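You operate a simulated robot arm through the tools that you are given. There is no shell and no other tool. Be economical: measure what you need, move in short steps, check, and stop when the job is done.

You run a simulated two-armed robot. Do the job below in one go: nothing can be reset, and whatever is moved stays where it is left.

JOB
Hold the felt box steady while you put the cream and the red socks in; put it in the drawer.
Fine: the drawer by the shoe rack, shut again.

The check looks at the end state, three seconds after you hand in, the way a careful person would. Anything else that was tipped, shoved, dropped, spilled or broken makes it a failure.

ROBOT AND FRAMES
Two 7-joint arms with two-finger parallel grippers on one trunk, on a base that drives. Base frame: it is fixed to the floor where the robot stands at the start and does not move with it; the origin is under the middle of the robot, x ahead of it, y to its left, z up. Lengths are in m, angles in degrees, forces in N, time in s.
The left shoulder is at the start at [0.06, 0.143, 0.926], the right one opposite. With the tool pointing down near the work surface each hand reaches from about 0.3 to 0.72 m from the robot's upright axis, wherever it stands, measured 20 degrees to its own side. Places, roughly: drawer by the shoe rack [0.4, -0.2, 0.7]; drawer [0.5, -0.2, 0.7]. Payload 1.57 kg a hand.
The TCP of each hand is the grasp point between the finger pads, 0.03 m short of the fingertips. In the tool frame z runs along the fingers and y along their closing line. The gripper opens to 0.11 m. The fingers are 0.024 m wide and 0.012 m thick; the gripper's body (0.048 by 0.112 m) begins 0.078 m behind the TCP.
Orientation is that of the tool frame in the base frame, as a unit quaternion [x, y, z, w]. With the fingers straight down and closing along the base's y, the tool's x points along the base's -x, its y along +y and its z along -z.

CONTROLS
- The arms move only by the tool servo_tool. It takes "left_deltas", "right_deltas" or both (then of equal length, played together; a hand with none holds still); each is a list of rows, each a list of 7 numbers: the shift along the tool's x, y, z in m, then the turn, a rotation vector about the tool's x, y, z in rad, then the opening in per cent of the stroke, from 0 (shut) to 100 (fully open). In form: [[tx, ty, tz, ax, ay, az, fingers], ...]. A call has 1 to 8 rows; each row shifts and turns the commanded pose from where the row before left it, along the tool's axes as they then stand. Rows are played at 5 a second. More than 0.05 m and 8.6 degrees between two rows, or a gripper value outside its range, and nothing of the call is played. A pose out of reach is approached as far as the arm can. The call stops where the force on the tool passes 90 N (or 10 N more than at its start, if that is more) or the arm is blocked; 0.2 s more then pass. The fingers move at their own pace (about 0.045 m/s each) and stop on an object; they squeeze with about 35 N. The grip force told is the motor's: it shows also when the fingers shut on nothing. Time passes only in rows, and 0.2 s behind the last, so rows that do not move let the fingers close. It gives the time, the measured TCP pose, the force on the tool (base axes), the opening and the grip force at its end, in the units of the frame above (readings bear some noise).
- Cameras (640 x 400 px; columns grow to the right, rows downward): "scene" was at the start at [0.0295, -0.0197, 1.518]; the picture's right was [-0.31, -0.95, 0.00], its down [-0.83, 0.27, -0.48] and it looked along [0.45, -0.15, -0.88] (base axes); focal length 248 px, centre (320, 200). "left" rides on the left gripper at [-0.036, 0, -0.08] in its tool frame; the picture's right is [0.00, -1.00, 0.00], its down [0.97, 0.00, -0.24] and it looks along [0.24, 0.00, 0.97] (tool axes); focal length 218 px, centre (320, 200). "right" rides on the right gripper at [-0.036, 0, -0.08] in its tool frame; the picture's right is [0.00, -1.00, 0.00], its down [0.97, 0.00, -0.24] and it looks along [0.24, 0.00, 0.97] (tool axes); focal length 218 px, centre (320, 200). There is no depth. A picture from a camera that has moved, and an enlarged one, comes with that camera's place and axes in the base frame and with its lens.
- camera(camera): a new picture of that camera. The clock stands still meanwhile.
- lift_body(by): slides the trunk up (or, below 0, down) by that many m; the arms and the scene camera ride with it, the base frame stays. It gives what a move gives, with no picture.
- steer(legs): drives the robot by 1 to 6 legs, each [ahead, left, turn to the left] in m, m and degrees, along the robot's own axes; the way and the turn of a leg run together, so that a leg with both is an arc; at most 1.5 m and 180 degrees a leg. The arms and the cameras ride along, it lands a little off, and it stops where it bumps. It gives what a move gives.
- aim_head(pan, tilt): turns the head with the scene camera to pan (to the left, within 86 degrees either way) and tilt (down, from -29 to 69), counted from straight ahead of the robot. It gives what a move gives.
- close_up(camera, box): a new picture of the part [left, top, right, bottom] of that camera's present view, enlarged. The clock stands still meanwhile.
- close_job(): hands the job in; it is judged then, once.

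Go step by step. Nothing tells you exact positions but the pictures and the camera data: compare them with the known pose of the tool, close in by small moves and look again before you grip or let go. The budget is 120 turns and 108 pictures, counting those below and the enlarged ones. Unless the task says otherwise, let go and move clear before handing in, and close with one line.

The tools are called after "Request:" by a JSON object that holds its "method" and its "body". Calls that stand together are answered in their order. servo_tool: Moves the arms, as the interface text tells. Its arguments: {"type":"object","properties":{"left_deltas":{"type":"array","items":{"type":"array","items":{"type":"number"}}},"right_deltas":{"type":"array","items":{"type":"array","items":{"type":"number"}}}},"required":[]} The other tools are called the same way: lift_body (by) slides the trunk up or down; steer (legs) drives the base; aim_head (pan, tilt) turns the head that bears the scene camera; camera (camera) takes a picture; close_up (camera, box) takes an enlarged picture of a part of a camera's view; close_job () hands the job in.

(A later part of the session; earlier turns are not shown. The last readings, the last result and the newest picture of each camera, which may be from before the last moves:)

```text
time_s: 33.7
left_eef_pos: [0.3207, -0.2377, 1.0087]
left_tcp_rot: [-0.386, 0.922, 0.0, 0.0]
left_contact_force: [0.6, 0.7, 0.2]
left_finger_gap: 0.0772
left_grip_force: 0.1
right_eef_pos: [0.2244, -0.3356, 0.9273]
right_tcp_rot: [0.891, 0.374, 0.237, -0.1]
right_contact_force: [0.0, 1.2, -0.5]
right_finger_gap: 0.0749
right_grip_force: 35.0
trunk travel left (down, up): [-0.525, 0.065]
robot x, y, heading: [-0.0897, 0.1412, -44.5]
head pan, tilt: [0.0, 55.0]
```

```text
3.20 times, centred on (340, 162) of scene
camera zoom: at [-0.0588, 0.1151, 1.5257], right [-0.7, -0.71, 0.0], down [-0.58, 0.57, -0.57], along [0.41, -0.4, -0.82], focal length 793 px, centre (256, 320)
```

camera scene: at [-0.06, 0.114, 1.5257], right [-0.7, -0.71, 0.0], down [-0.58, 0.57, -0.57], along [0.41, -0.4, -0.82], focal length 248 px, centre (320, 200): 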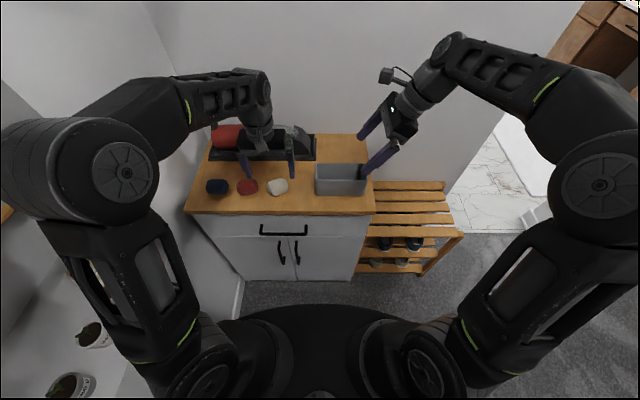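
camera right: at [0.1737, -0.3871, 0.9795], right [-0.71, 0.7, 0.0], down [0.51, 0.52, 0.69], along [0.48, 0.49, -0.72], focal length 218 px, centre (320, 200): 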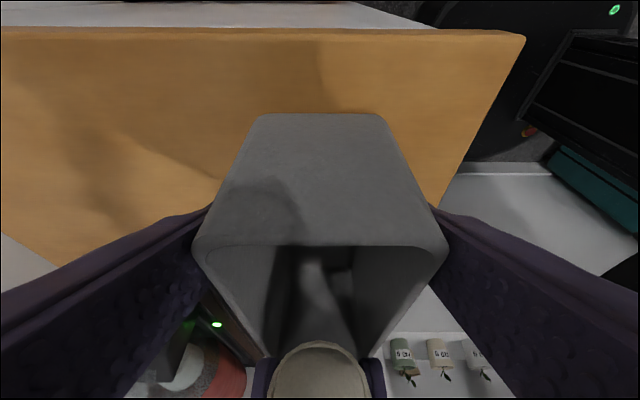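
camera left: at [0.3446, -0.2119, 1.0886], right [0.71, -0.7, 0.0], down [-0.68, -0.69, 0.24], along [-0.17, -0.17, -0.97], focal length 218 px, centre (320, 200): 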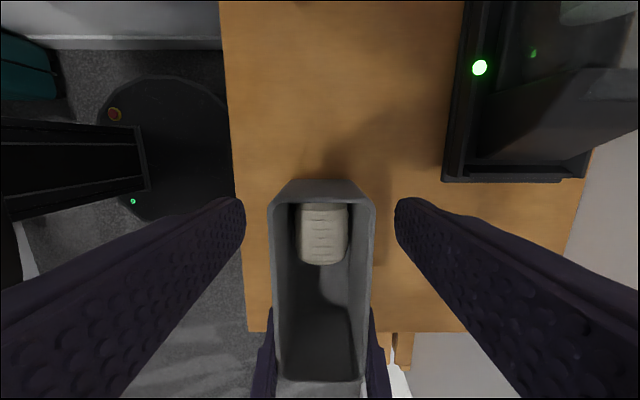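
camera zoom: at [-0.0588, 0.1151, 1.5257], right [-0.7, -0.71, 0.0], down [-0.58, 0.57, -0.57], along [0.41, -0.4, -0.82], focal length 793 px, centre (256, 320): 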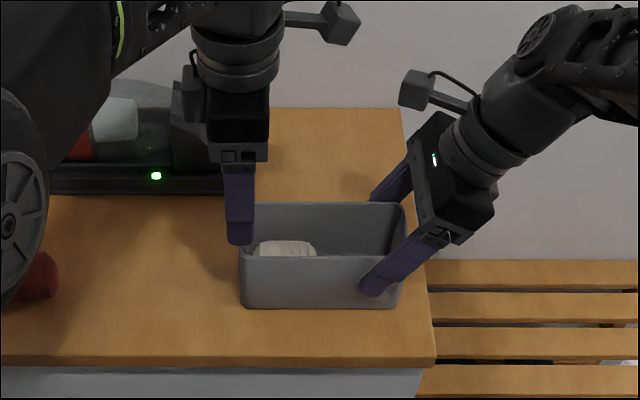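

The cream sock lies at the left end of the box, with room beside it. Now the left hand goes to the red sock.

Request:
{"method": "servo_tool", "body": {"left_deltas": [[-0.038, 0.002, 0, 0, 0, 0, 80], [-0.038, 0.002, 0, 0, 0, 0, 80], [-0.038, 0.002, 0, 0, 0, 0, 80], [-0.038, 0.002, 0, 0, 0, 0, 80], [-0.038, 0.002, 0, 0, 0, 0, 80], [-0.038, 0.002, 0, 0, 0, 0, 80], [0, 0, 0, 0, 0, 0, 80]]}}

Request:
{"method": "camera", "body": {"camera": "left"}}

Request:
{"method": "close_up", "body": {"camera": "scene", "box": [180, 100, 380, 225]}}

```text
time_s: 35.3
left_eef_pos: [0.4673, -0.07, 1.008]
left_tcp_rot: [-0.386, 0.923, 0.0, 0.0]
left_contact_force: [0.4, 0.3, -0.1]
left_finger_gap: 0.0881
left_grip_force: 0.2
right_eef_pos: [0.2251, -0.3359, 0.9273]
right_tcp_rot: [0.891, 0.374, 0.238, -0.099]
right_contact_force: [-0.6, -1.1, 0.4]
right_finger_gap: 0.0752
right_grip_force: 35.3
trunk travel left (down, up): [-0.525, 0.065]
robot x, y, heading: [-0.0879, 0.1442, -44.8]
head pan, tilt: [0.0, 55.0]
```

```text
70 pictures are left
camera left: at [0.491, -0.0442, 1.0884], right [0.71, -0.7, 0.0], down [-0.68, -0.69, 0.24], along [-0.17, -0.17, -0.97], focal length 218 px, centre (320, 200)
```

left: 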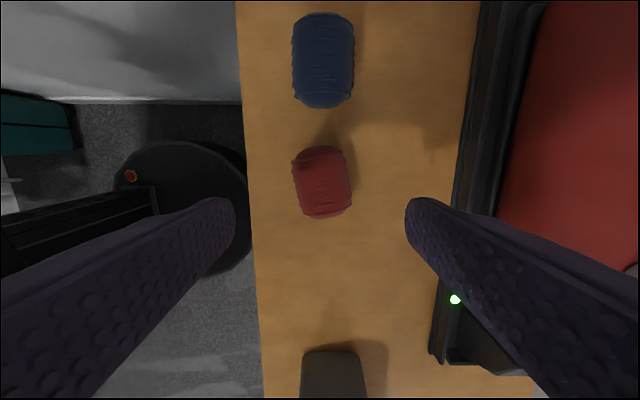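

```text
3.20 times, centred on (280, 162) of scene
camera zoom: at [-0.0599, 0.1141, 1.5257], right [-0.7, -0.71, 0.0], down [-0.58, 0.57, -0.57], along [0.41, -0.4, -0.82], focal length 793 px, centre (448, 320)
```

zoom: 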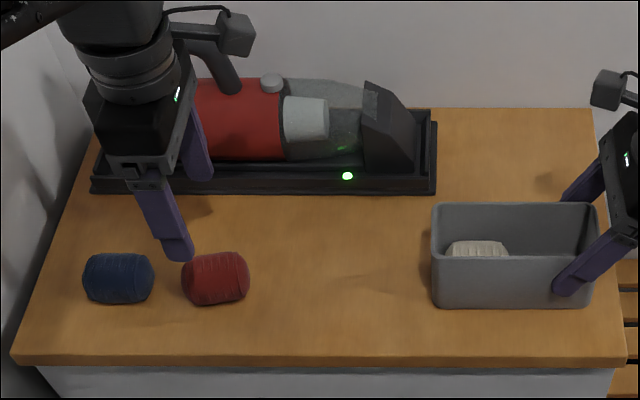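

Red sock sits 8° off; turn slightly, descend, grip and lift.

Request:
{"method": "servo_tool", "body": {"left_deltas": [[-0.004, -0.002, 0.03, 0, 0, -0.14, 80], [0, 0, 0.04, 0, 0, 0, 80], [0, 0, 0.044, 0, 0, 0, 80], [0, 0, 0, 0, 0, 0, 0], [0, 0, 0, 0, 0, 0, 0], [0, 0, 0, 0, 0, 0, 0], [0, 0, 0, 0, 0, 0, 0]]}}

Request:
{"method": "servo_tool", "body": {"left_deltas": [[0, 0, -0.01, 0, 0, 0, 0], [0, 0, -0.024, 0, 0, 0, 0], [0, 0, -0.04, 0, 0, 0, 0], [0, 0, -0.04, 0, 0, 0, 0]]}}

Request:
{"method": "camera", "body": {"camera": "left"}}

```text
time_s: 36.9
left_eef_pos: [0.4725, -0.0682, 0.8942]
left_tcp_rot: [-0.449, 0.894, 0.0, 0.0]
left_contact_force: [0.2, 0.2, -0.3]
left_finger_gap: 0.0493
left_grip_force: 29.3
right_eef_pos: [0.2242, -0.3357, 0.9271]
right_tcp_rot: [0.891, 0.374, 0.237, -0.099]
right_contact_force: [0.3, -0.3, 0.3]
right_finger_gap: 0.0751
right_grip_force: 34.8
trunk travel left (down, up): [-0.525, 0.065]
robot x, y, heading: [-0.088, 0.143, -44.3]
head pan, tilt: [0.0, 55.0]
```

```text
time_s: 37.9
left_eef_pos: [0.4713, -0.0692, 1.0078]
left_tcp_rot: [-0.45, 0.893, 0.0, 0.001]
left_contact_force: [-0.5, -0.1, -0.5]
left_finger_gap: 0.0487
left_grip_force: 35.3
right_eef_pos: [0.2235, -0.335, 0.9266]
right_tcp_rot: [0.891, 0.374, 0.238, -0.1]
right_contact_force: [-0.6, -0.7, -0.1]
right_finger_gap: 0.0752
right_grip_force: 34.7
trunk travel left (down, up): [-0.525, 0.065]
robot x, y, heading: [-0.0857, 0.1437, -44.6]
head pan, tilt: [0.0, 55.0]
```

```text
68 pictures are left
camera left: at [0.4923, -0.04, 1.0874], right [0.8, -0.6, 0.0], down [-0.58, -0.78, 0.24], along [-0.14, -0.19, -0.97], focal length 218 px, centre (320, 200)
```

left: 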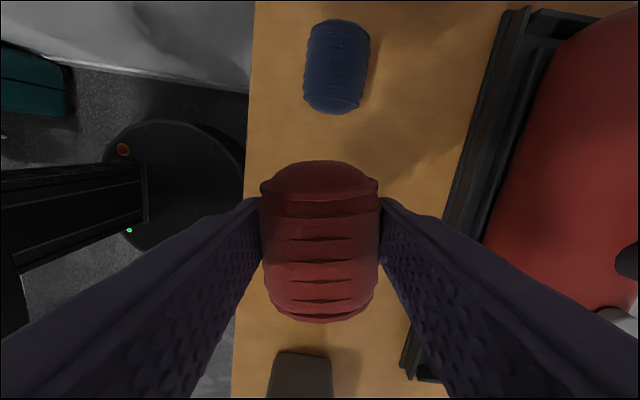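

Red sock held. Carry it toward the right half of the box.

Request:
{"method": "servo_tool", "body": {"left_deltas": [[0, 0, 0, 0, 0, 0.14, 0], [0.048, -0.0016, 0, 0, 0, 0, 0], [0.048, -0.0016, 0, 0, 0, 0, 0], [0.048, -0.0016, 0, 0, 0, 0, 0], [0.048, -0.0016, 0, 0, 0, 0, 0], [0.048, -0.0016, 0, 0, 0, 0, 0], [0.048, -0.0016, 0, 0, 0, 0, 0], [0, 0, 0, 0, 0, 0, 0]]}}

Request:
{"method": "camera", "body": {"camera": "left"}}

Request:
{"method": "close_up", "body": {"camera": "scene", "box": [240, 100, 440, 225]}}

```text
time_s: 39.7
left_eef_pos: [0.2759, -0.2841, 1.0069]
left_tcp_rot: [-0.386, 0.922, 0.0, 0.0]
left_contact_force: [-0.3, -0.2, -0.4]
left_finger_gap: 0.0488
left_grip_force: 35.1
right_eef_pos: [0.2244, -0.3369, 0.9269]
right_tcp_rot: [0.891, 0.373, 0.238, -0.099]
right_contact_force: [-0.2, 0.1, 0.9]
right_finger_gap: 0.0749
right_grip_force: 35.2
trunk travel left (down, up): [-0.525, 0.065]
robot x, y, heading: [-0.0879, 0.1432, -44.9]
head pan, tilt: [0.0, 55.0]
```

```text
67 pictures are left
camera left: at [0.3001, -0.2576, 1.0873], right [0.71, -0.7, 0.0], down [-0.68, -0.69, 0.24], along [-0.17, -0.17, -0.97], focal length 218 px, centre (320, 200)
```

left: 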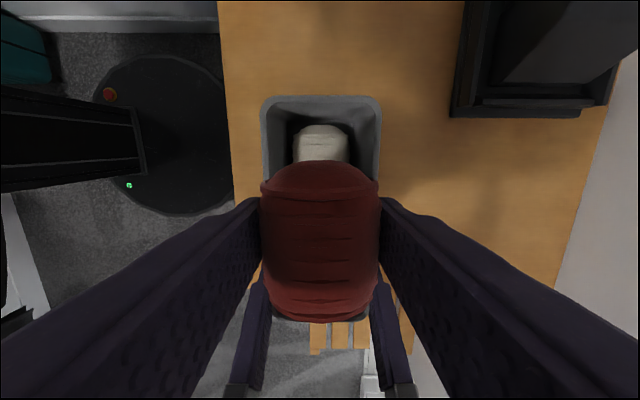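

```text
3.20 times, centred on (340, 162) of scene
camera zoom: at [-0.0595, 0.1145, 1.5257], right [-0.7, -0.71, 0.0], down [-0.58, 0.57, -0.57], along [0.41, -0.4, -0.82], focal length 793 px, centre (256, 320)
```

zoom: 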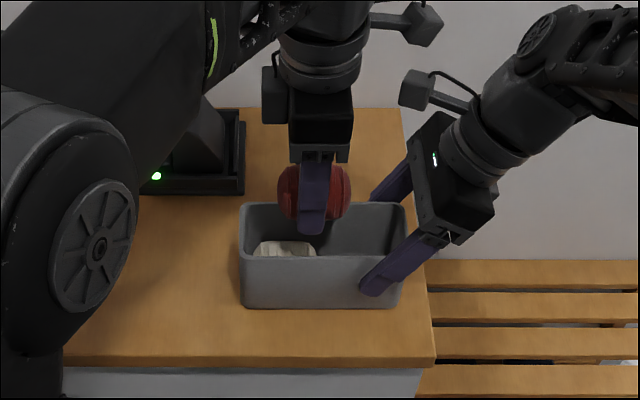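

I lean the left hand 15° away from the right one for clearance, then move the last stretch right.

Request:
{"method": "servo_tool", "body": {"left_deltas": [[0, 0, 0, 0, 0.13, 0, 0], [0, 0, 0, 0, 0.13, 0, 0], [0.0222, 0, 0.006, 0, 0, 0, 0], [0.0222, 0, 0.006, 0, 0, 0, 0], [0, 0, 0, 0, 0, 0, 0]]}}

Request:
{"method": "camera", "body": {"camera": "left"}}

Request:
{"method": "close_up", "body": {"camera": "scene", "box": [240, 100, 440, 225]}}

```text
time_s: 40.9
left_eef_pos: [0.2449, -0.3168, 1.0058]
left_tcp_rot: [-0.383, 0.915, -0.05, -0.12]
left_contact_force: [-0.4, 0.3, 0.3]
left_finger_gap: 0.0489
left_grip_force: 34.9
right_eef_pos: [0.2238, -0.336, 0.9274]
right_tcp_rot: [0.891, 0.373, 0.237, -0.1]
right_contact_force: [0.2, -0.2, -0.2]
right_finger_gap: 0.075
right_grip_force: 34.8
trunk travel left (down, up): [-0.525, 0.065]
robot x, y, heading: [-0.0894, 0.1456, -44.8]
head pan, tilt: [0.0, 55.0]
```

```text
65 pictures are left
camera left: at [0.2835, -0.2771, 1.0732], right [0.71, -0.7, 0.0], down [-0.61, -0.62, 0.48], along [-0.34, -0.34, -0.88], focal length 218 px, centre (320, 200)
```

left: 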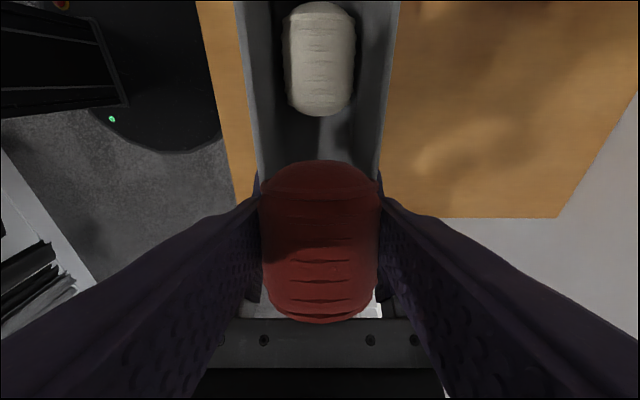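

```text
3.20 times, centred on (340, 162) of scene
camera zoom: at [-0.0597, 0.1143, 1.5257], right [-0.7, -0.71, 0.0], down [-0.58, 0.57, -0.57], along [0.41, -0.4, -0.82], focal length 793 px, centre (256, 320)
```

zoom: 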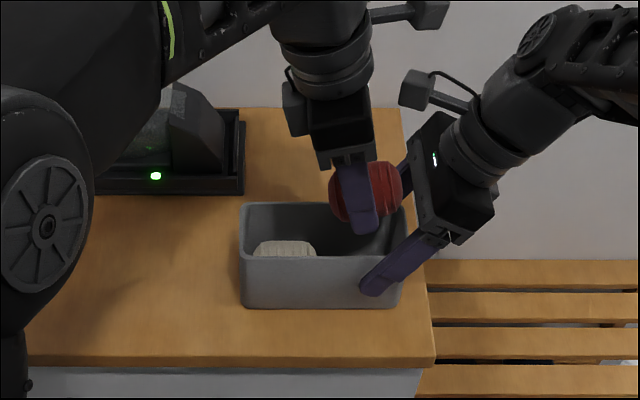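

Clear on both sides. Lower 2.5 cm and release gently.

Request:
{"method": "servo_tool", "body": {"left_deltas": [[-0.0085, 0, 0.0245, 0, 0, 0, 0], [0, 0, 0, 0, 0, 0, 0], [0, 0, 0, 0, 0, 0, 55], [0, 0, 0, 0, 0, 0, 62], [0, 0, 0, 0, 0, 0, 62], [0, 0, 0, 0, 0, 0, 62]]}}

Request:
{"method": "close_up", "body": {"camera": "scene", "box": [240, 100, 440, 225]}}

Request:
{"method": "camera", "body": {"camera": "left"}}

```text
time_s: 42.3
left_eef_pos: [0.2463, -0.313, 0.9817]
left_tcp_rot: [-0.382, 0.915, -0.051, -0.12]
left_contact_force: [0.2, 0.1, 0.1]
left_finger_gap: 0.0682
left_grip_force: 0.2
right_eef_pos: [0.2227, -0.3361, 0.9262]
right_tcp_rot: [0.891, 0.374, 0.237, -0.099]
right_contact_force: [-0.6, -0.4, -0.8]
right_finger_gap: 0.0751
right_grip_force: 35.2
trunk travel left (down, up): [-0.525, 0.065]
robot x, y, heading: [-0.0864, 0.1408, -44.9]
head pan, tilt: [0.0, 55.0]
```

```text
3.20 times, centred on (340, 162) of scene
camera zoom: at [-0.0598, 0.1142, 1.5257], right [-0.7, -0.71, 0.0], down [-0.58, 0.57, -0.57], along [0.41, -0.4, -0.82], focal length 793 px, centre (256, 320)
```

zoom: 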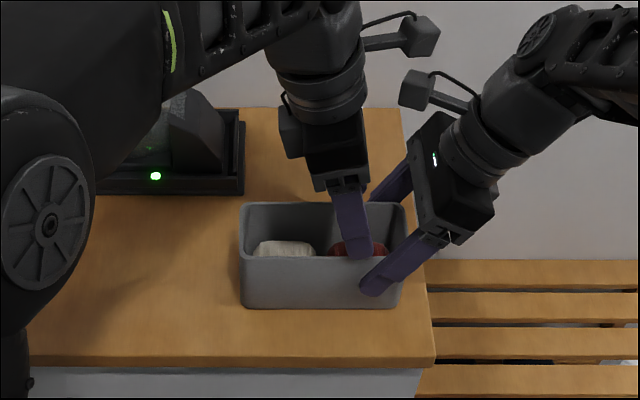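

```text
62 pictures are left
camera left: at [0.2846, -0.2747, 1.0497], right [0.71, -0.7, 0.0], down [-0.61, -0.62, 0.48], along [-0.34, -0.34, -0.88], focal length 218 px, centre (320, 200)
```

left: 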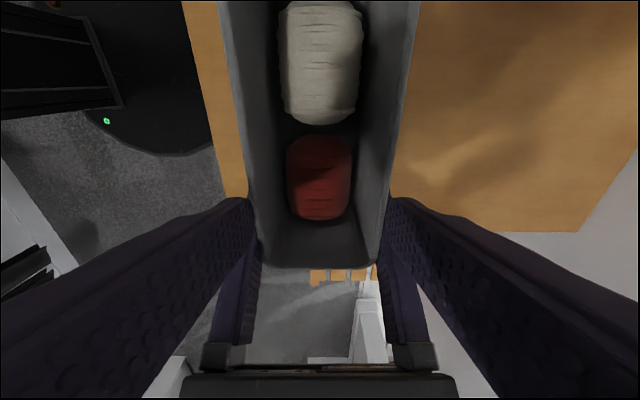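

Both socks lie flat in the box. I withdraw the left hand, release the box and raise the right hand too, leaving the box on the top while I see to the drawer.

Request:
{"method": "servo_tool", "body": {"left_deltas": [[0, 0, -0.04, 0, 0, 0, 62], [-0.02, 0, -0.04, 0, 0, 0, 62], [-0.045, 0, 0, 0, 0, 0, 62], [-0.045, 0, 0, 0, -0.13, 0, 62], [-0.045, 0, 0, 0, -0.13, 0, 62]]}}

Request:
{"method": "servo_tool", "body": {"right_deltas": [[0, 0, 0, 0, 0, 0, 95], [0, 0, 0, 0, 0, 0, 95], [0, 0, -0.04, 0, 0, 0, 95], [0, 0, -0.045, 0, 0, 0, 95], [0, 0, -0.045, 0, 0, 0, 95]]}}

Request:
{"method": "camera", "body": {"camera": "scene"}}

Request:
{"method": "camera", "body": {"camera": "right"}}

```text
time_s: 43.5
left_eef_pos: [0.3661, -0.1892, 1.022]
left_tcp_rot: [-0.386, 0.923, 0.0, 0.0]
left_contact_force: [-0.2, -0.5, 0.5]
left_finger_gap: 0.0684
left_grip_force: 0.0
right_eef_pos: [0.2238, -0.3366, 0.9275]
right_tcp_rot: [0.891, 0.373, 0.237, -0.099]
right_contact_force: [0.5, -0.2, -0.8]
right_finger_gap: 0.0749
right_grip_force: 34.9
trunk travel left (down, up): [-0.525, 0.065]
robot x, y, heading: [-0.0845, 0.1454, -44.7]
head pan, tilt: [0.0, 55.0]
```

```text
time_s: 44.7
left_eef_pos: [0.3654, -0.1912, 1.0232]
left_tcp_rot: [-0.385, 0.923, 0.0, 0.0]
left_contact_force: [-0.8, -0.2, -0.3]
left_finger_gap: 0.0683
left_grip_force: 0.1
right_eef_pos: [0.1789, -0.3799, 1.0425]
right_tcp_rot: [0.891, 0.374, 0.237, -0.1]
right_contact_force: [-0.3, -0.4, -0.8]
right_finger_gap: 0.1044
right_grip_force: 0.1
trunk travel left (down, up): [-0.525, 0.065]
robot x, y, heading: [-0.0856, 0.1451, -44.5]
head pan, tilt: [0.0, 55.0]
```

```text
61 pictures are left
camera scene: at [-0.0602, 0.1145, 1.5257], right [-0.7, -0.71, 0.0], down [-0.58, 0.57, -0.57], along [0.41, -0.4, -0.82], focal length 248 px, centre (320, 200)
```

scene: 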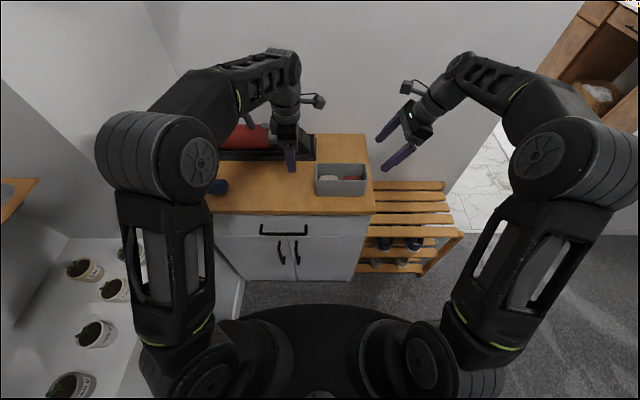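

```text
60 pictures are left
camera right: at [0.1291, -0.4324, 1.0938], right [-0.71, 0.7, 0.0], down [0.51, 0.52, 0.69], along [0.48, 0.49, -0.72], focal length 218 px, centre (320, 200)
```

right: 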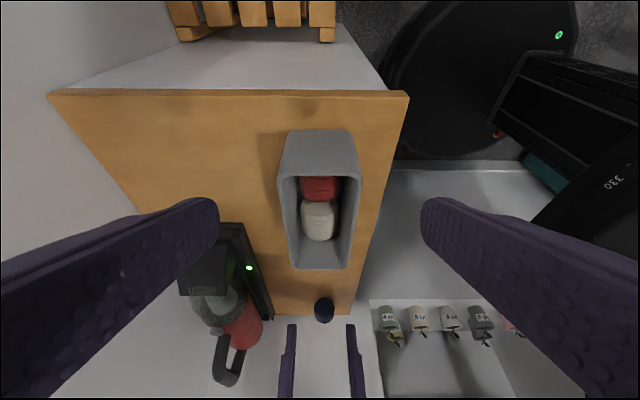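

Before backing off, I check what stands behind me.

Request:
{"method": "aim_head", "body": {"pan": 86, "tilt": 50}}

Request:
{"method": "camera", "body": {"camera": "scene"}}

Request:
{"method": "aim_head", "body": {"pan": -86, "tilt": 50}}

Request:
{"method": "camera", "body": {"camera": "scene"}}

```text
time_s: 46.3
left_eef_pos: [0.365, -0.1903, 1.0226]
left_tcp_rot: [-0.386, 0.922, 0.0, 0.0]
left_contact_force: [0.8, -0.1, 0.4]
left_finger_gap: 0.0685
left_grip_force: 0.1
right_eef_pos: [0.179, -0.3818, 1.0408]
right_tcp_rot: [0.891, 0.374, 0.237, -0.099]
right_contact_force: [-0.2, -0.6, 1.1]
right_finger_gap: 0.1045
right_grip_force: 0.0
trunk travel left (down, up): [-0.525, 0.065]
robot x, y, heading: [-0.0863, 0.1443, -44.7]
head pan, tilt: [85.9, 50.0]
```

```text
59 pictures are left
camera scene: at [-0.0534, 0.2158, 1.5322], right [0.66, -0.75, 0.0], down [-0.58, -0.51, -0.64], along [0.48, 0.42, -0.77], focal length 248 px, centre (320, 200)
```

scene: 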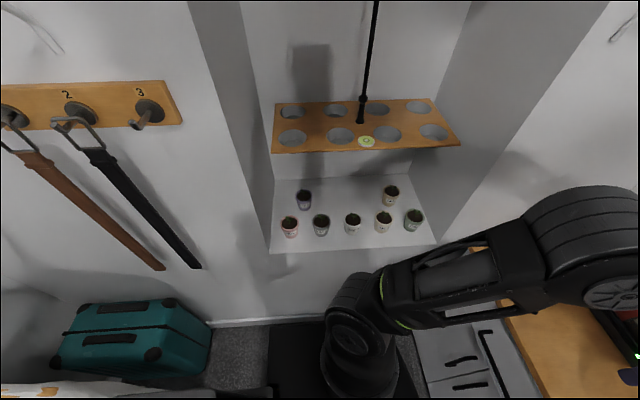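

```text
time_s: 48.9
left_eef_pos: [0.365, -0.1904, 1.0219]
left_tcp_rot: [-0.385, 0.923, 0.0, 0.0]
left_contact_force: [-0.1, -0.3, 0.1]
left_finger_gap: 0.0681
left_grip_force: 0.1
right_eef_pos: [0.18, -0.382, 1.0412]
right_tcp_rot: [0.891, 0.373, 0.237, -0.099]
right_contact_force: [-0.3, 0.9, 0.8]
right_finger_gap: 0.1045
right_grip_force: 0.0
trunk travel left (down, up): [-0.525, 0.065]
robot x, y, heading: [-0.0856, 0.1455, -44.5]
head pan, tilt: [-85.9, 50.0]
```

```text
58 pictures are left
camera scene: at [-0.1612, 0.1063, 1.5322], right [-0.76, 0.65, 0.0], down [0.5, 0.58, -0.64], along [-0.42, -0.49, -0.77], focal length 248 px, centre (320, 200)
```

scene: 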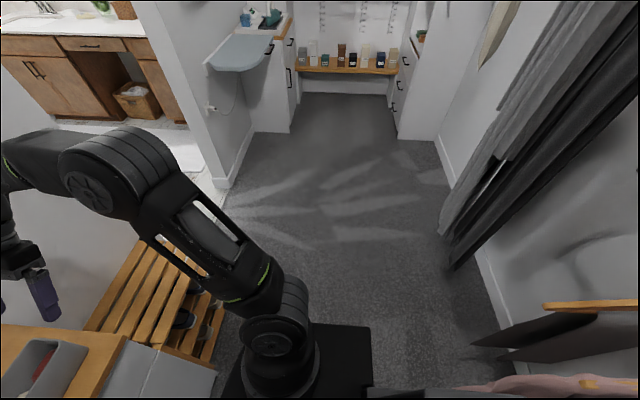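

Hanging clothes are close behind, so I'll keep backing to a minimum. I look closely at the handle now.

Request:
{"method": "aim_head", "body": {"pan": 0, "tilt": 62}}

Request:
{"method": "close_up", "body": {"camera": "scene", "box": [200, 130, 360, 230]}}

Request:
{"method": "camera", "body": {"camera": "left"}}

```text
time_s: 50.5
left_eef_pos: [0.3652, -0.1908, 1.0228]
left_tcp_rot: [-0.386, 0.923, 0.0, 0.0]
left_contact_force: [-0.2, -0.6, 0.6]
left_finger_gap: 0.0685
left_grip_force: 0.0
right_eef_pos: [0.18, -0.3815, 1.0415]
right_tcp_rot: [0.891, 0.374, 0.237, -0.1]
right_contact_force: [1.3, -0.2, -0.1]
right_finger_gap: 0.1044
right_grip_force: 0.0
trunk travel left (down, up): [-0.525, 0.065]
robot x, y, heading: [-0.0873, 0.1402, -44.6]
head pan, tilt: [0.0, 62.0]
```

```text
4.00 times, centred on (280, 180) of scene
camera zoom: at [-0.0654, 0.1197, 1.5174], right [-0.7, -0.71, 0.0], down [-0.63, 0.62, -0.47], along [0.33, -0.33, -0.88], focal length 992 px, centre (480, 280)
```

zoom: 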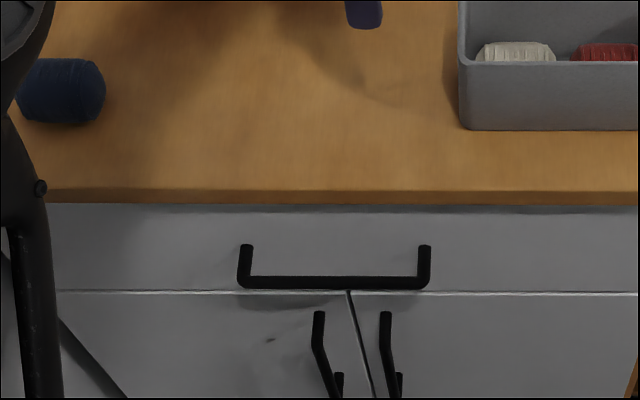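

```text
56 pictures are left
camera left: at [0.389, -0.1651, 1.1024], right [0.71, -0.7, 0.0], down [-0.68, -0.69, 0.24], along [-0.17, -0.17, -0.97], focal length 218 px, centre (320, 200)
```

left: 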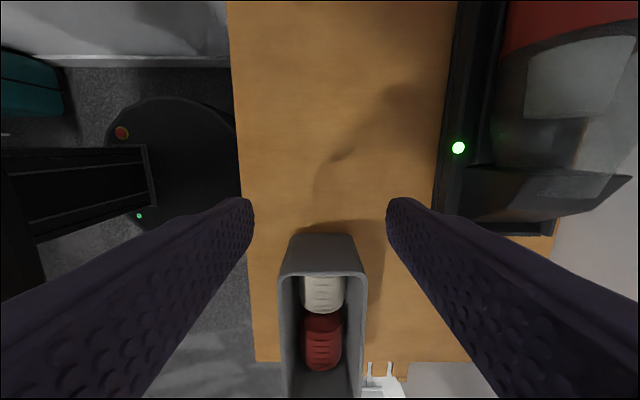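

The bar handle is at about fwd 0.443, left 0.127, z 0.745, standing ~3 cm off the front. I check the space right behind me once more before backing.

Request:
{"method": "aim_head", "body": {"pan": -86, "tilt": 69}}

Request:
{"method": "camera", "body": {"camera": "scene"}}

Request:
{"method": "aim_head", "body": {"pan": -86, "tilt": 20}}

Request:
{"method": "camera", "body": {"camera": "scene"}}

```text
time_s: 52.1
left_eef_pos: [0.3651, -0.1899, 1.0223]
left_tcp_rot: [-0.386, 0.923, 0.001, 0.0]
left_contact_force: [0.0, 0.2, 0.2]
left_finger_gap: 0.0681
left_grip_force: 0.1
right_eef_pos: [0.1804, -0.381, 1.0409]
right_tcp_rot: [0.892, 0.373, 0.236, -0.099]
right_contact_force: [1.2, 0.3, -0.6]
right_finger_gap: 0.1045
right_grip_force: 0.1
trunk travel left (down, up): [-0.525, 0.065]
robot x, y, heading: [-0.0881, 0.1415, -44.6]
head pan, tilt: [-85.9, 68.8]
```

```text
55 pictures are left
camera scene: at [-0.1475, 0.1223, 1.5103], right [-0.76, 0.65, 0.0], down [0.6, 0.71, -0.36], along [-0.24, -0.28, -0.93], focal length 248 px, centre (320, 200)
```

scene: 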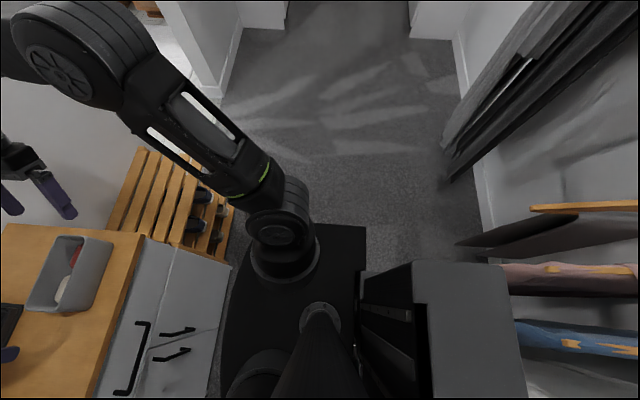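

```text
time_s: 53.3
left_eef_pos: [0.3639, -0.1915, 1.0225]
left_tcp_rot: [-0.386, 0.923, 0.0, 0.0]
left_contact_force: [-0.7, -0.9, -0.3]
left_finger_gap: 0.0683
left_grip_force: 0.0
right_eef_pos: [0.18, -0.381, 1.041]
right_tcp_rot: [0.891, 0.374, 0.237, -0.099]
right_contact_force: [0.4, -1.0, -0.1]
right_finger_gap: 0.1049
right_grip_force: 0.1
trunk travel left (down, up): [-0.525, 0.065]
robot x, y, heading: [-0.0871, 0.1432, -44.6]
head pan, tilt: [-85.9, 20.0]
```

```text
54 pictures are left
camera scene: at [-0.1716, 0.0941, 1.5777], right [-0.76, 0.65, 0.0], down [0.22, 0.26, -0.94], along [-0.61, -0.71, -0.34], focal length 248 px, centre (320, 200)
```

scene: 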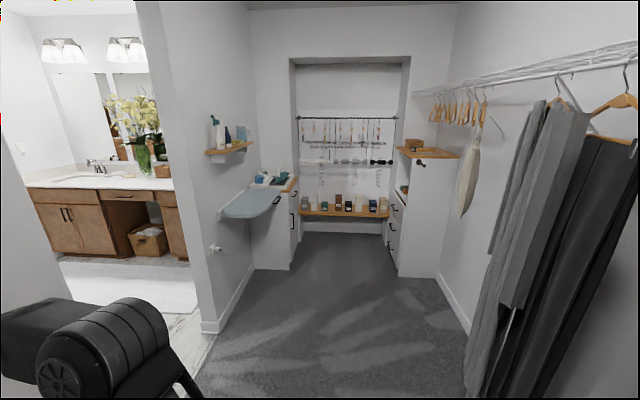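

The grey box behind is my own trunk and the clothes hang well behind that, so a short backing is fine. I back 15 cm and shift 5 cm right.

Request:
{"method": "steer", "body": {"legs": [[-0.15, -0.05, 0]]}}

Request:
{"method": "aim_head", "body": {"pan": 15, "tilt": 52}}

Request:
{"method": "camera", "body": {"camera": "scene"}}

```text
time_s: 54.7
left_eef_pos: [0.2221, -0.1194, 1.0223]
left_tcp_rot: [-0.388, 0.922, -0.001, 0.0]
left_contact_force: [0.0, -0.1, 0.3]
left_finger_gap: 0.068
left_grip_force: 0.2
right_eef_pos: [0.0383, -0.3106, 1.0424]
right_tcp_rot: [0.89, 0.376, 0.236, -0.1]
right_contact_force: [-0.9, -0.8, -0.7]
right_finger_gap: 0.1046
right_grip_force: 0.0
trunk travel left (down, up): [-0.525, 0.065]
robot x, y, heading: [-0.2336, 0.2082, -44.0]
head pan, tilt: [-85.9, 20.0]
```

```text
time_s: 56.5
left_eef_pos: [0.2231, -0.1196, 1.0233]
left_tcp_rot: [-0.388, 0.922, 0.0, 0.0]
left_contact_force: [-0.4, 0.0, 0.0]
left_finger_gap: 0.0678
left_grip_force: 0.1
right_eef_pos: [0.0392, -0.3112, 1.0415]
right_tcp_rot: [0.891, 0.376, 0.236, -0.1]
right_contact_force: [0.2, 0.1, 1.0]
right_finger_gap: 0.1045
right_grip_force: 0.0
trunk travel left (down, up): [-0.525, 0.065]
robot x, y, heading: [-0.2304, 0.2137, -44.5]
head pan, tilt: [15.0, 52.0]
```

```text
53 pictures are left
camera scene: at [-0.1886, 0.1975, 1.5296], right [-0.49, -0.87, 0.0], down [-0.69, 0.39, -0.62], along [0.54, -0.3, -0.79], focal length 248 px, centre (320, 200)
```

scene: 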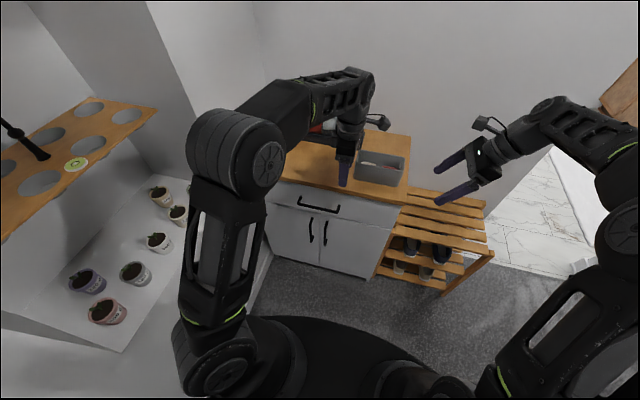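

The left hand now moves left and back a little and pitches forward to 70°, to come at the bar with the fingers above and below it.

Request:
{"method": "servo_tool", "body": {"left_deltas": [[-0.045, 0.02, 0, 0, 0, 0, 60], [-0.045, 0.02, 0, 0, 0, 0, 50], [0, 0, 0, 0.1358, 0, 0, 42], [0, 0, 0, 0.1358, 0, 0, 42], [0, 0, 0, 0.1358, 0, 0, 42], [0, 0, 0, 0.1358, 0, 0, 42], [0, 0, 0, 0.1358, 0, 0, 42]]}}

Request:
{"method": "servo_tool", "body": {"left_deltas": [[0, 0, 0, 0.1358, 0, 0, 42], [0, 0, 0, 0.1358, 0, 0, 42], [0, 0, 0, 0.1358, 0, 0, 42], [0, 0, 0, 0.1358, 0, 0, 42]]}}

Request:
{"method": "camera", "body": {"camera": "left"}}

Request:
{"method": "camera", "body": {"camera": "scene"}}

```text
time_s: 58.1
left_eef_pos: [0.2564, -0.0273, 1.0219]
left_tcp_rot: [-0.366, 0.869, -0.308, 0.129]
left_contact_force: [0.1, -0.2, 0.4]
left_finger_gap: 0.0464
left_grip_force: 0.2
right_eef_pos: [0.0387, -0.311, 1.0411]
right_tcp_rot: [0.89, 0.376, 0.237, -0.1]
right_contact_force: [0.3, -0.2, 0.2]
right_finger_gap: 0.1044
right_grip_force: 0.1
trunk travel left (down, up): [-0.525, 0.065]
robot x, y, heading: [-0.2322, 0.2148, -44.6]
head pan, tilt: [15.0, 52.0]
```

```text
time_s: 59.1
left_eef_pos: [0.2885, 0.0131, 1.1089]
left_tcp_rot: [-0.336, 0.764, -0.497, 0.235]
left_contact_force: [0.0, -0.2, -0.4]
left_finger_gap: 0.0461
left_grip_force: 0.2
left hand out of reach, approached as far as the arm can: row 1, 2, 3
right_eef_pos: [0.0398, -0.3131, 1.0405]
right_tcp_rot: [0.89, 0.375, 0.237, -0.101]
right_contact_force: [-0.3, -0.9, -0.1]
right_finger_gap: 0.1041
right_grip_force: 0.0
trunk travel left (down, up): [-0.525, 0.065]
robot x, y, heading: [-0.2282, 0.2137, -44.2]
head pan, tilt: [15.0, 52.0]
```

```text
52 pictures are left
camera left: at [0.2562, 0.0888, 1.1417], right [0.28, -0.28, 0.92], down [-0.81, -0.58, 0.07], along [0.51, -0.76, -0.39], focal length 218 px, centre (320, 200)
```

left: 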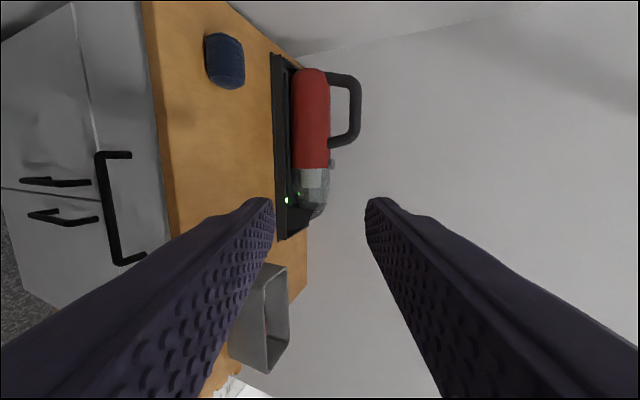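

```text
51 pictures are left
camera scene: at [-0.1888, 0.1951, 1.5296], right [-0.49, -0.87, 0.0], down [-0.69, 0.39, -0.61], along [0.54, -0.3, -0.79], focal length 248 px, centre (320, 200)
```

scene: 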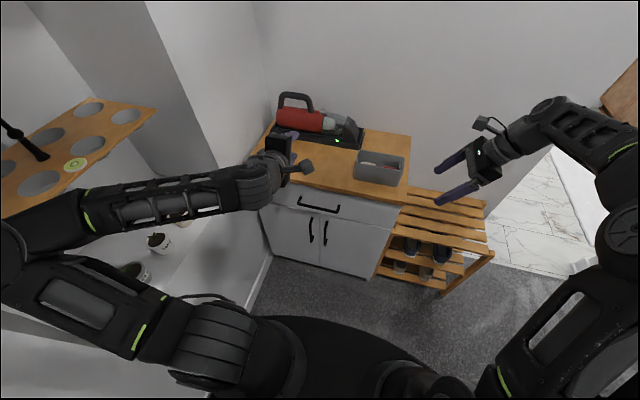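

The arm re-folded with the elbow outward while pitching. I let it settle and read its pose.

Request:
{"method": "servo_tool", "body": {"left_deltas": [[0, 0, 0, 0, 0, 0, 42], [0, 0, 0, 0, 0, 0, 42]]}}

Request:
{"method": "camera", "body": {"camera": "scene"}}

```text
time_s: 59.7
left_eef_pos: [0.288, 0.0157, 1.1112]
left_tcp_rot: [-0.336, 0.764, -0.499, 0.234]
left_contact_force: [0.2, 0.6, -0.4]
left_finger_gap: 0.0463
left_grip_force: 0.1
right_eef_pos: [0.0385, -0.3093, 1.0395]
right_tcp_rot: [0.89, 0.376, 0.237, -0.1]
right_contact_force: [-0.3, -0.1, 0.0]
right_finger_gap: 0.1046
right_grip_force: 0.0
trunk travel left (down, up): [-0.525, 0.065]
robot x, y, heading: [-0.2312, 0.2132, -44.3]
head pan, tilt: [15.0, 52.0]
```

```text
50 pictures are left
camera scene: at [-0.1885, 0.1979, 1.5296], right [-0.49, -0.87, 0.0], down [-0.69, 0.39, -0.62], along [0.54, -0.3, -0.79], focal length 248 px, centre (320, 200)
```

scene: 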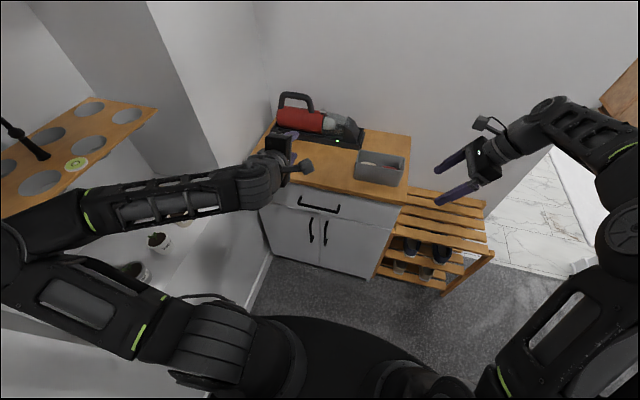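

With the elbow thrown out it might come near the plant shelf when lowered, so I undo part of the pitch first, and will pitch again only once the hand is low.

Request:
{"method": "servo_tool", "body": {"left_deltas": [[0, 0, 0, -0.1358, 0, 0, 42], [0, 0, 0, -0.1358, 0, 0, 42], [0, 0, 0, -0.1358, 0, 0, 42], [0, 0, 0, -0.1358, 0, 0, 42], [0, 0, 0, 0, 0, 0, 42]]}}

Request:
{"method": "camera", "body": {"camera": "scene"}}

```text
time_s: 60.9
left_eef_pos: [0.291, 0.0167, 1.1093]
left_tcp_rot: [-0.387, 0.869, -0.275, 0.136]
left_contact_force: [0.0, -1.3, -0.5]
left_finger_gap: 0.0461
left_grip_force: 0.2
right_eef_pos: [0.0387, -0.3104, 1.0422]
right_tcp_rot: [0.891, 0.375, 0.236, -0.099]
right_contact_force: [0.0, 0.1, 0.0]
right_finger_gap: 0.1046
right_grip_force: 0.1
trunk travel left (down, up): [-0.525, 0.065]
robot x, y, heading: [-0.2305, 0.2127, -44.5]
head pan, tilt: [15.0, 52.0]
```

```text
49 pictures are left
camera scene: at [-0.1885, 0.1981, 1.5296], right [-0.49, -0.87, 0.0], down [-0.69, 0.39, -0.62], along [0.54, -0.3, -0.79], focal length 248 px, centre (320, 200)
```

scene: 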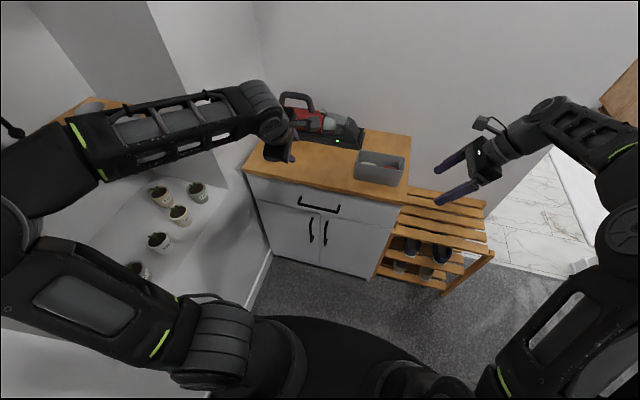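

The right arm has free space on its side, so it will work the handle instead. First I bring the left hand back upright.

Request:
{"method": "servo_tool", "body": {"left_deltas": [[0, 0, 0, -0.125, 0, 0, 42], [0, 0, 0, -0.125, 0, 0, 42], [0, 0, 0, -0.125, 0, 0, 42], [0, 0, 0, -0.125, 0, 0, 42], [0, 0, 0, -0.12, 0, 0, 42], [0.04, 0, 0, 0, 0, 0, 42], [0.04, 0, 0, 0, 0, 0, 42], [0, 0, 0, 0, 0, 0, 42]]}}

Request:
{"method": "camera", "body": {"camera": "scene"}}

```text
time_s: 62.7
left_eef_pos: [0.2348, -0.0436, 1.1102]
left_tcp_rot: [-0.409, 0.912, -0.025, 0.024]
left_contact_force: [0.4, 0.3, 1.2]
left_finger_gap: 0.0461
left_grip_force: 0.0
left hand out of reach, approached as far as the arm can: row 5
right_eef_pos: [0.039, -0.3119, 1.0402]
right_tcp_rot: [0.891, 0.375, 0.236, -0.1]
right_contact_force: [0.1, -0.4, -0.1]
right_finger_gap: 0.1044
right_grip_force: 0.1
trunk travel left (down, up): [-0.525, 0.065]
robot x, y, heading: [-0.2324, 0.2129, -44.3]
head pan, tilt: [15.0, 52.0]
```

```text
48 pictures are left
camera scene: at [-0.1884, 0.1978, 1.5296], right [-0.49, -0.87, 0.0], down [-0.69, 0.39, -0.62], along [0.54, -0.3, -0.79], focal length 248 px, centre (320, 200)
```

scene: 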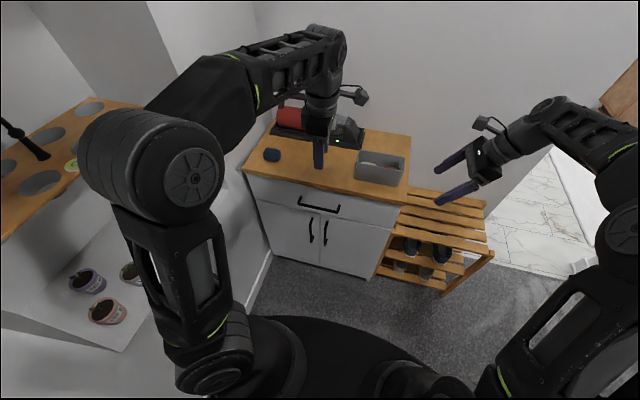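

Normal posture again. I tuck the left hand up and aside, shift the base 8 cm left, and bring the right hand upright and back in front of the chest.

Request:
{"method": "servo_tool", "body": {"left_deltas": [[-0.02, 0.04, 0, 0, 0, 0, 42], [-0.02, 0.04, 0, 0, 0, 0, 42], [0, 0, 0, 0, 0, 0, 42], [0, 0, 0, 0, 0, 0, 42], [0, 0, 0, 0, 0, 0, 42], [0, 0, 0, 0, 0, 0, 42]], "right_deltas": [[0, -0.035, 0, 0, -0.13, 0, 95], [0, -0.035, 0, 0, -0.13, 0, 80], [0, -0.03, 0, 0, -0.13, 0, 60], [0, 0, 0, 0, -0.13, 0, 50], [0.03, 0, 0, 0, 0, 0, 42], [0.03, 0, 0, 0, 0, 0, 42]]}}

Request:
{"method": "steer", "body": {"legs": [[0, 0.08, 0]]}}

Request:
{"method": "camera", "body": {"camera": "scene"}}

```text
time_s: 64.1
left_eef_pos: [0.2021, 0.0383, 1.1049]
left_tcp_rot: [-0.408, 0.912, -0.026, 0.024]
left_contact_force: [0.0, -0.1, -0.8]
left_finger_gap: 0.0463
left_grip_force: 0.0
right_eef_pos: [0.0084, -0.1958, 1.0399]
right_tcp_rot: [0.922, 0.388, -0.001, 0.001]
right_contact_force: [-0.8, -0.2, -0.2]
right_finger_gap: 0.0462
right_grip_force: 0.0
trunk travel left (down, up): [-0.525, 0.065]
robot x, y, heading: [-0.2292, 0.2101, -44.3]
head pan, tilt: [15.0, 52.0]
```

```text
time_s: 65.1
left_eef_pos: [0.2567, 0.0942, 1.105]
left_tcp_rot: [-0.409, 0.912, -0.025, 0.023]
left_contact_force: [0.2, -0.9, -0.7]
left_finger_gap: 0.0465
left_grip_force: 0.0
right_eef_pos: [0.0657, -0.1387, 1.0417]
right_tcp_rot: [0.921, 0.39, -0.001, 0.001]
right_contact_force: [0.4, 0.3, 0.4]
right_finger_gap: 0.0461
right_grip_force: 0.0
trunk travel left (down, up): [-0.525, 0.065]
robot x, y, heading: [-0.1782, 0.2696, -44.1]
head pan, tilt: [15.0, 52.0]
```

```text
47 pictures are left
camera scene: at [-0.1326, 0.2551, 1.5296], right [-0.49, -0.87, 0.0], down [-0.69, 0.38, -0.62], along [0.54, -0.3, -0.79], focal length 248 px, centre (320, 200)
```

scene: 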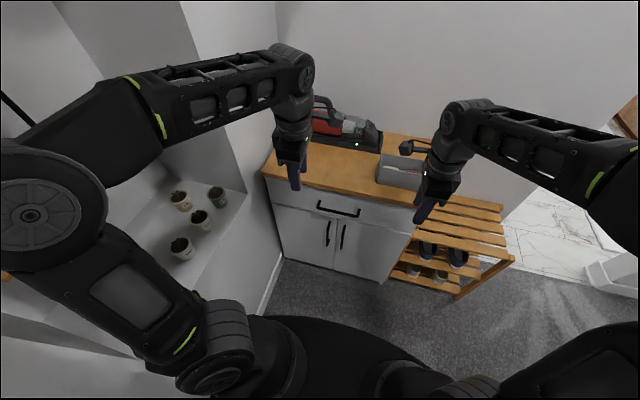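

Now I lower the right hand in front of the drawer, toward the bar's right half.

Request:
{"method": "servo_tool", "body": {"right_deltas": [[0.025, 0, 0.035, 0, 0, 0, 42], [0.025, 0, 0.035, 0, 0, 0, 42], [0.025, 0, 0.035, 0, 0, 0, 42], [0.025, 0, 0.035, 0, 0, 0, 42], [0.025, 0, 0.035, 0, 0, 0, 42], [0.025, 0, 0.035, 0, 0, 0, 42], [0.025, 0, 0.03, 0, 0, 0, 42]]}}

Request:
{"method": "servo_tool", "body": {"right_deltas": [[0, 0, 0, -0.1358, 0, 0, 42], [0, 0, 0, -0.1358, 0, 0, 42], [0, 0, 0, -0.1358, 0, 0, 42]]}}

Request:
{"method": "camera", "body": {"camera": "scene"}}

```text
time_s: 66.7
left_eef_pos: [0.2567, 0.0954, 1.1052]
left_tcp_rot: [-0.409, 0.912, -0.026, 0.024]
left_contact_force: [-0.3, 1.6, -0.4]
left_finger_gap: 0.0464
left_grip_force: 0.0
right_eef_pos: [0.1879, -0.0131, 0.8018]
right_tcp_rot: [0.922, 0.388, -0.001, 0.0]
right_contact_force: [0.4, 0.4, 0.1]
right_finger_gap: 0.0461
right_grip_force: 0.0
trunk travel left (down, up): [-0.525, 0.065]
robot x, y, heading: [-0.1784, 0.2683, -44.2]
head pan, tilt: [15.0, 52.0]
```

```text
time_s: 67.5
left_eef_pos: [0.2557, 0.095, 1.1056]
left_tcp_rot: [-0.41, 0.912, -0.025, 0.023]
left_contact_force: [0.2, 0.3, -0.6]
left_finger_gap: 0.0461
left_grip_force: 0.0
right_eef_pos: [0.1862, -0.0152, 0.802]
right_tcp_rot: [0.902, 0.38, 0.079, 0.187]
right_contact_force: [0.3, 0.4, 0.1]
right_finger_gap: 0.0465
right_grip_force: 0.0
trunk travel left (down, up): [-0.525, 0.065]
robot x, y, heading: [-0.1739, 0.2682, -44.5]
head pan, tilt: [15.0, 52.0]
```

```text
46 pictures are left
camera scene: at [-0.134, 0.2548, 1.5296], right [-0.49, -0.87, 0.0], down [-0.69, 0.39, -0.62], along [0.54, -0.3, -0.79], focal length 248 px, centre (320, 200)
```

scene: 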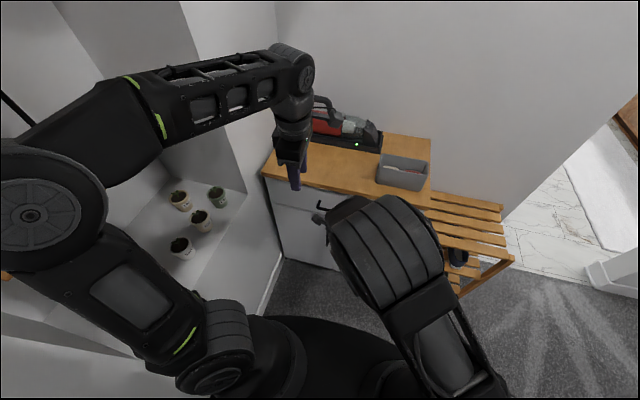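

No trouble at this height; continue pitching the right hand.

Request:
{"method": "servo_tool", "body": {"right_deltas": [[0, 0, 0, -0.1358, 0, 0, 42], [0, 0, 0, -0.1358, 0, 0, 42], [0, 0, 0, -0.1358, 0, 0, 42], [0, 0, 0, -0.1358, 0, 0, 42], [0, 0, 0, -0.1358, 0, 0, 42], [0, 0, 0, -0.1358, 0, 0, 42]]}}

Request:
{"method": "camera", "body": {"camera": "right"}}

Request:
{"method": "camera", "body": {"camera": "scene"}}

```text
time_s: 68.9
left_eef_pos: [0.2548, 0.0941, 1.108]
left_tcp_rot: [-0.407, 0.913, -0.026, 0.023]
left_contact_force: [0.6, -0.3, 0.2]
left_finger_gap: 0.0461
left_grip_force: 0.1
right_eef_pos: [0.1878, -0.0272, 0.8201]
right_tcp_rot: [0.779, 0.268, 0.235, 0.515]
right_contact_force: [-0.5, -0.4, -0.1]
right_finger_gap: 0.0461
right_grip_force: 0.1
trunk travel left (down, up): [-0.525, 0.065]
robot x, y, heading: [-0.1752, 0.269, -44.1]
head pan, tilt: [15.0, 52.0]
```

```text
45 pictures are left
camera right: at [0.1091, 0.0036, 0.8463], right [-0.18, 0.33, -0.93], down [0.57, 0.8, 0.17], along [0.8, -0.5, -0.33], focal length 218 px, centre (320, 200)
```

right: 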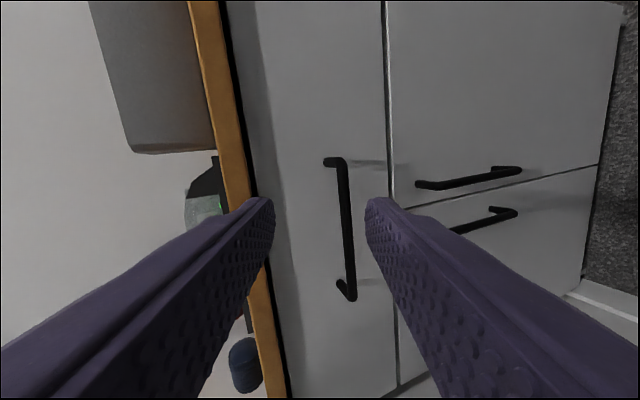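

```text
44 pictures are left
camera scene: at [-0.134, 0.2543, 1.5297], right [-0.49, -0.87, 0.0], down [-0.69, 0.39, -0.62], along [0.54, -0.3, -0.79], focal length 248 px, centre (320, 200)
```

scene: 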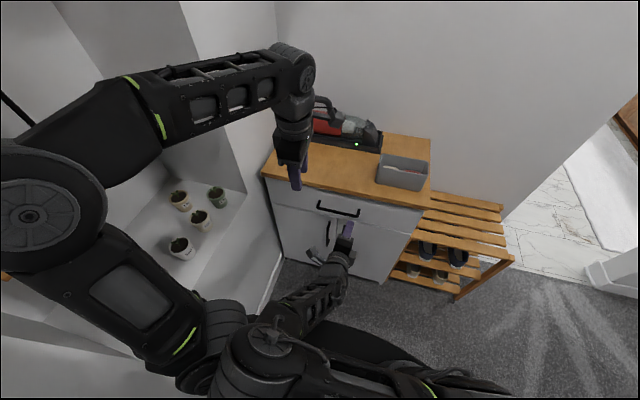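

The right hand points at the bar; computed offsets put it 13 cm away. I close most of the distance and look again.

Request:
{"method": "servo_tool", "body": {"right_deltas": [[0.0133, -0.0088, 0.027, 0, 0, 0, 42], [0.0133, -0.0088, 0.027, 0, 0, 0, 42], [0.0133, -0.0088, 0.027, 0, 0, 0, 42], [0, 0, 0, 0, 0, 0, 42]]}}

Request:
{"method": "camera", "body": {"camera": "right"}}

```text
time_s: 69.7
left_eef_pos: [0.2613, 0.0983, 1.1074]
left_tcp_rot: [-0.416, 0.909, -0.029, 0.019]
left_contact_force: [0.4, 1.0, -0.6]
left_finger_gap: 0.0463
left_grip_force: 0.1
right_eef_pos: [0.2285, 0.0085, 0.8191]
right_tcp_rot: [0.703, 0.37, 0.234, 0.56]
right_contact_force: [-0.6, 0.3, -0.1]
right_finger_gap: 0.0462
right_grip_force: 0.0
trunk travel left (down, up): [-0.525, 0.065]
robot x, y, heading: [-0.1757, 0.2722, -43.9]
head pan, tilt: [15.0, 52.0]
stopped in row 3 (right hand): the arm was blocked; the commanded pose is now the measured one
```

```text
43 pictures are left
camera right: at [0.1474, 0.0294, 0.8445], right [-0.26, 0.1, -0.96], down [0.42, 0.91, -0.02], along [0.87, -0.41, -0.28], focal length 218 px, centre (320, 200)
```

right: 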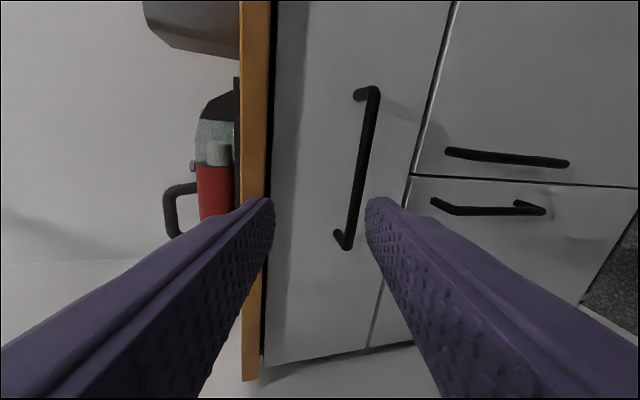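

The arm was blocked by something; I look where.

Request:
{"method": "aim_head", "body": {"pan": 0, "tilt": 69}}

Request:
{"method": "camera", "body": {"camera": "scene"}}

Request:
{"method": "camera", "body": {"camera": "left"}}

```text
time_s: 70.4
left_eef_pos: [0.2597, 0.0977, 1.106]
left_tcp_rot: [-0.416, 0.909, -0.026, 0.02]
left_contact_force: [0.0, 0.1, 1.1]
left_finger_gap: 0.0461
left_grip_force: 0.0
right_eef_pos: [0.231, 0.0099, 0.8197]
right_tcp_rot: [0.704, 0.37, 0.236, 0.558]
right_contact_force: [-0.2, 0.3, 0.1]
right_finger_gap: 0.0463
right_grip_force: 0.1
trunk travel left (down, up): [-0.525, 0.065]
robot x, y, heading: [-0.1775, 0.271, -44.4]
head pan, tilt: [0.0, 68.8]
```

```text
42 pictures are left
camera scene: at [-0.1591, 0.2517, 1.5103], right [-0.7, -0.72, 0.0], down [-0.67, 0.65, -0.36], along [0.26, -0.25, -0.93], focal length 248 px, centre (320, 200)
```

scene: 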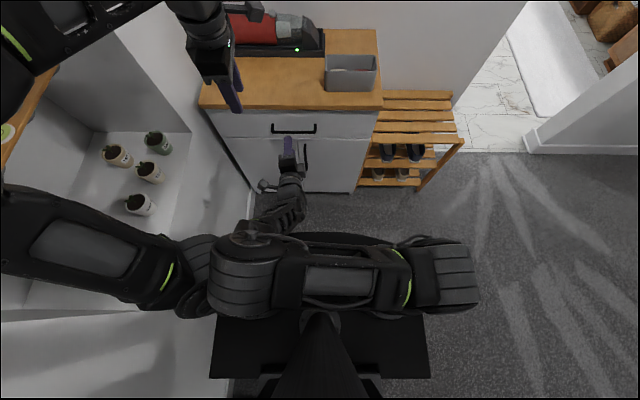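

```text
41 pictures are left
camera left: at [0.278, 0.1274, 1.1866], right [0.75, -0.65, 0.07], down [-0.65, -0.73, 0.22], along [-0.1, -0.21, -0.97], focal length 218 px, centre (320, 200)
```

left: 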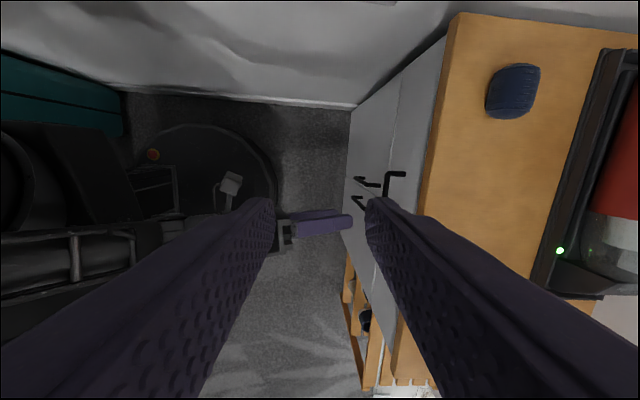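

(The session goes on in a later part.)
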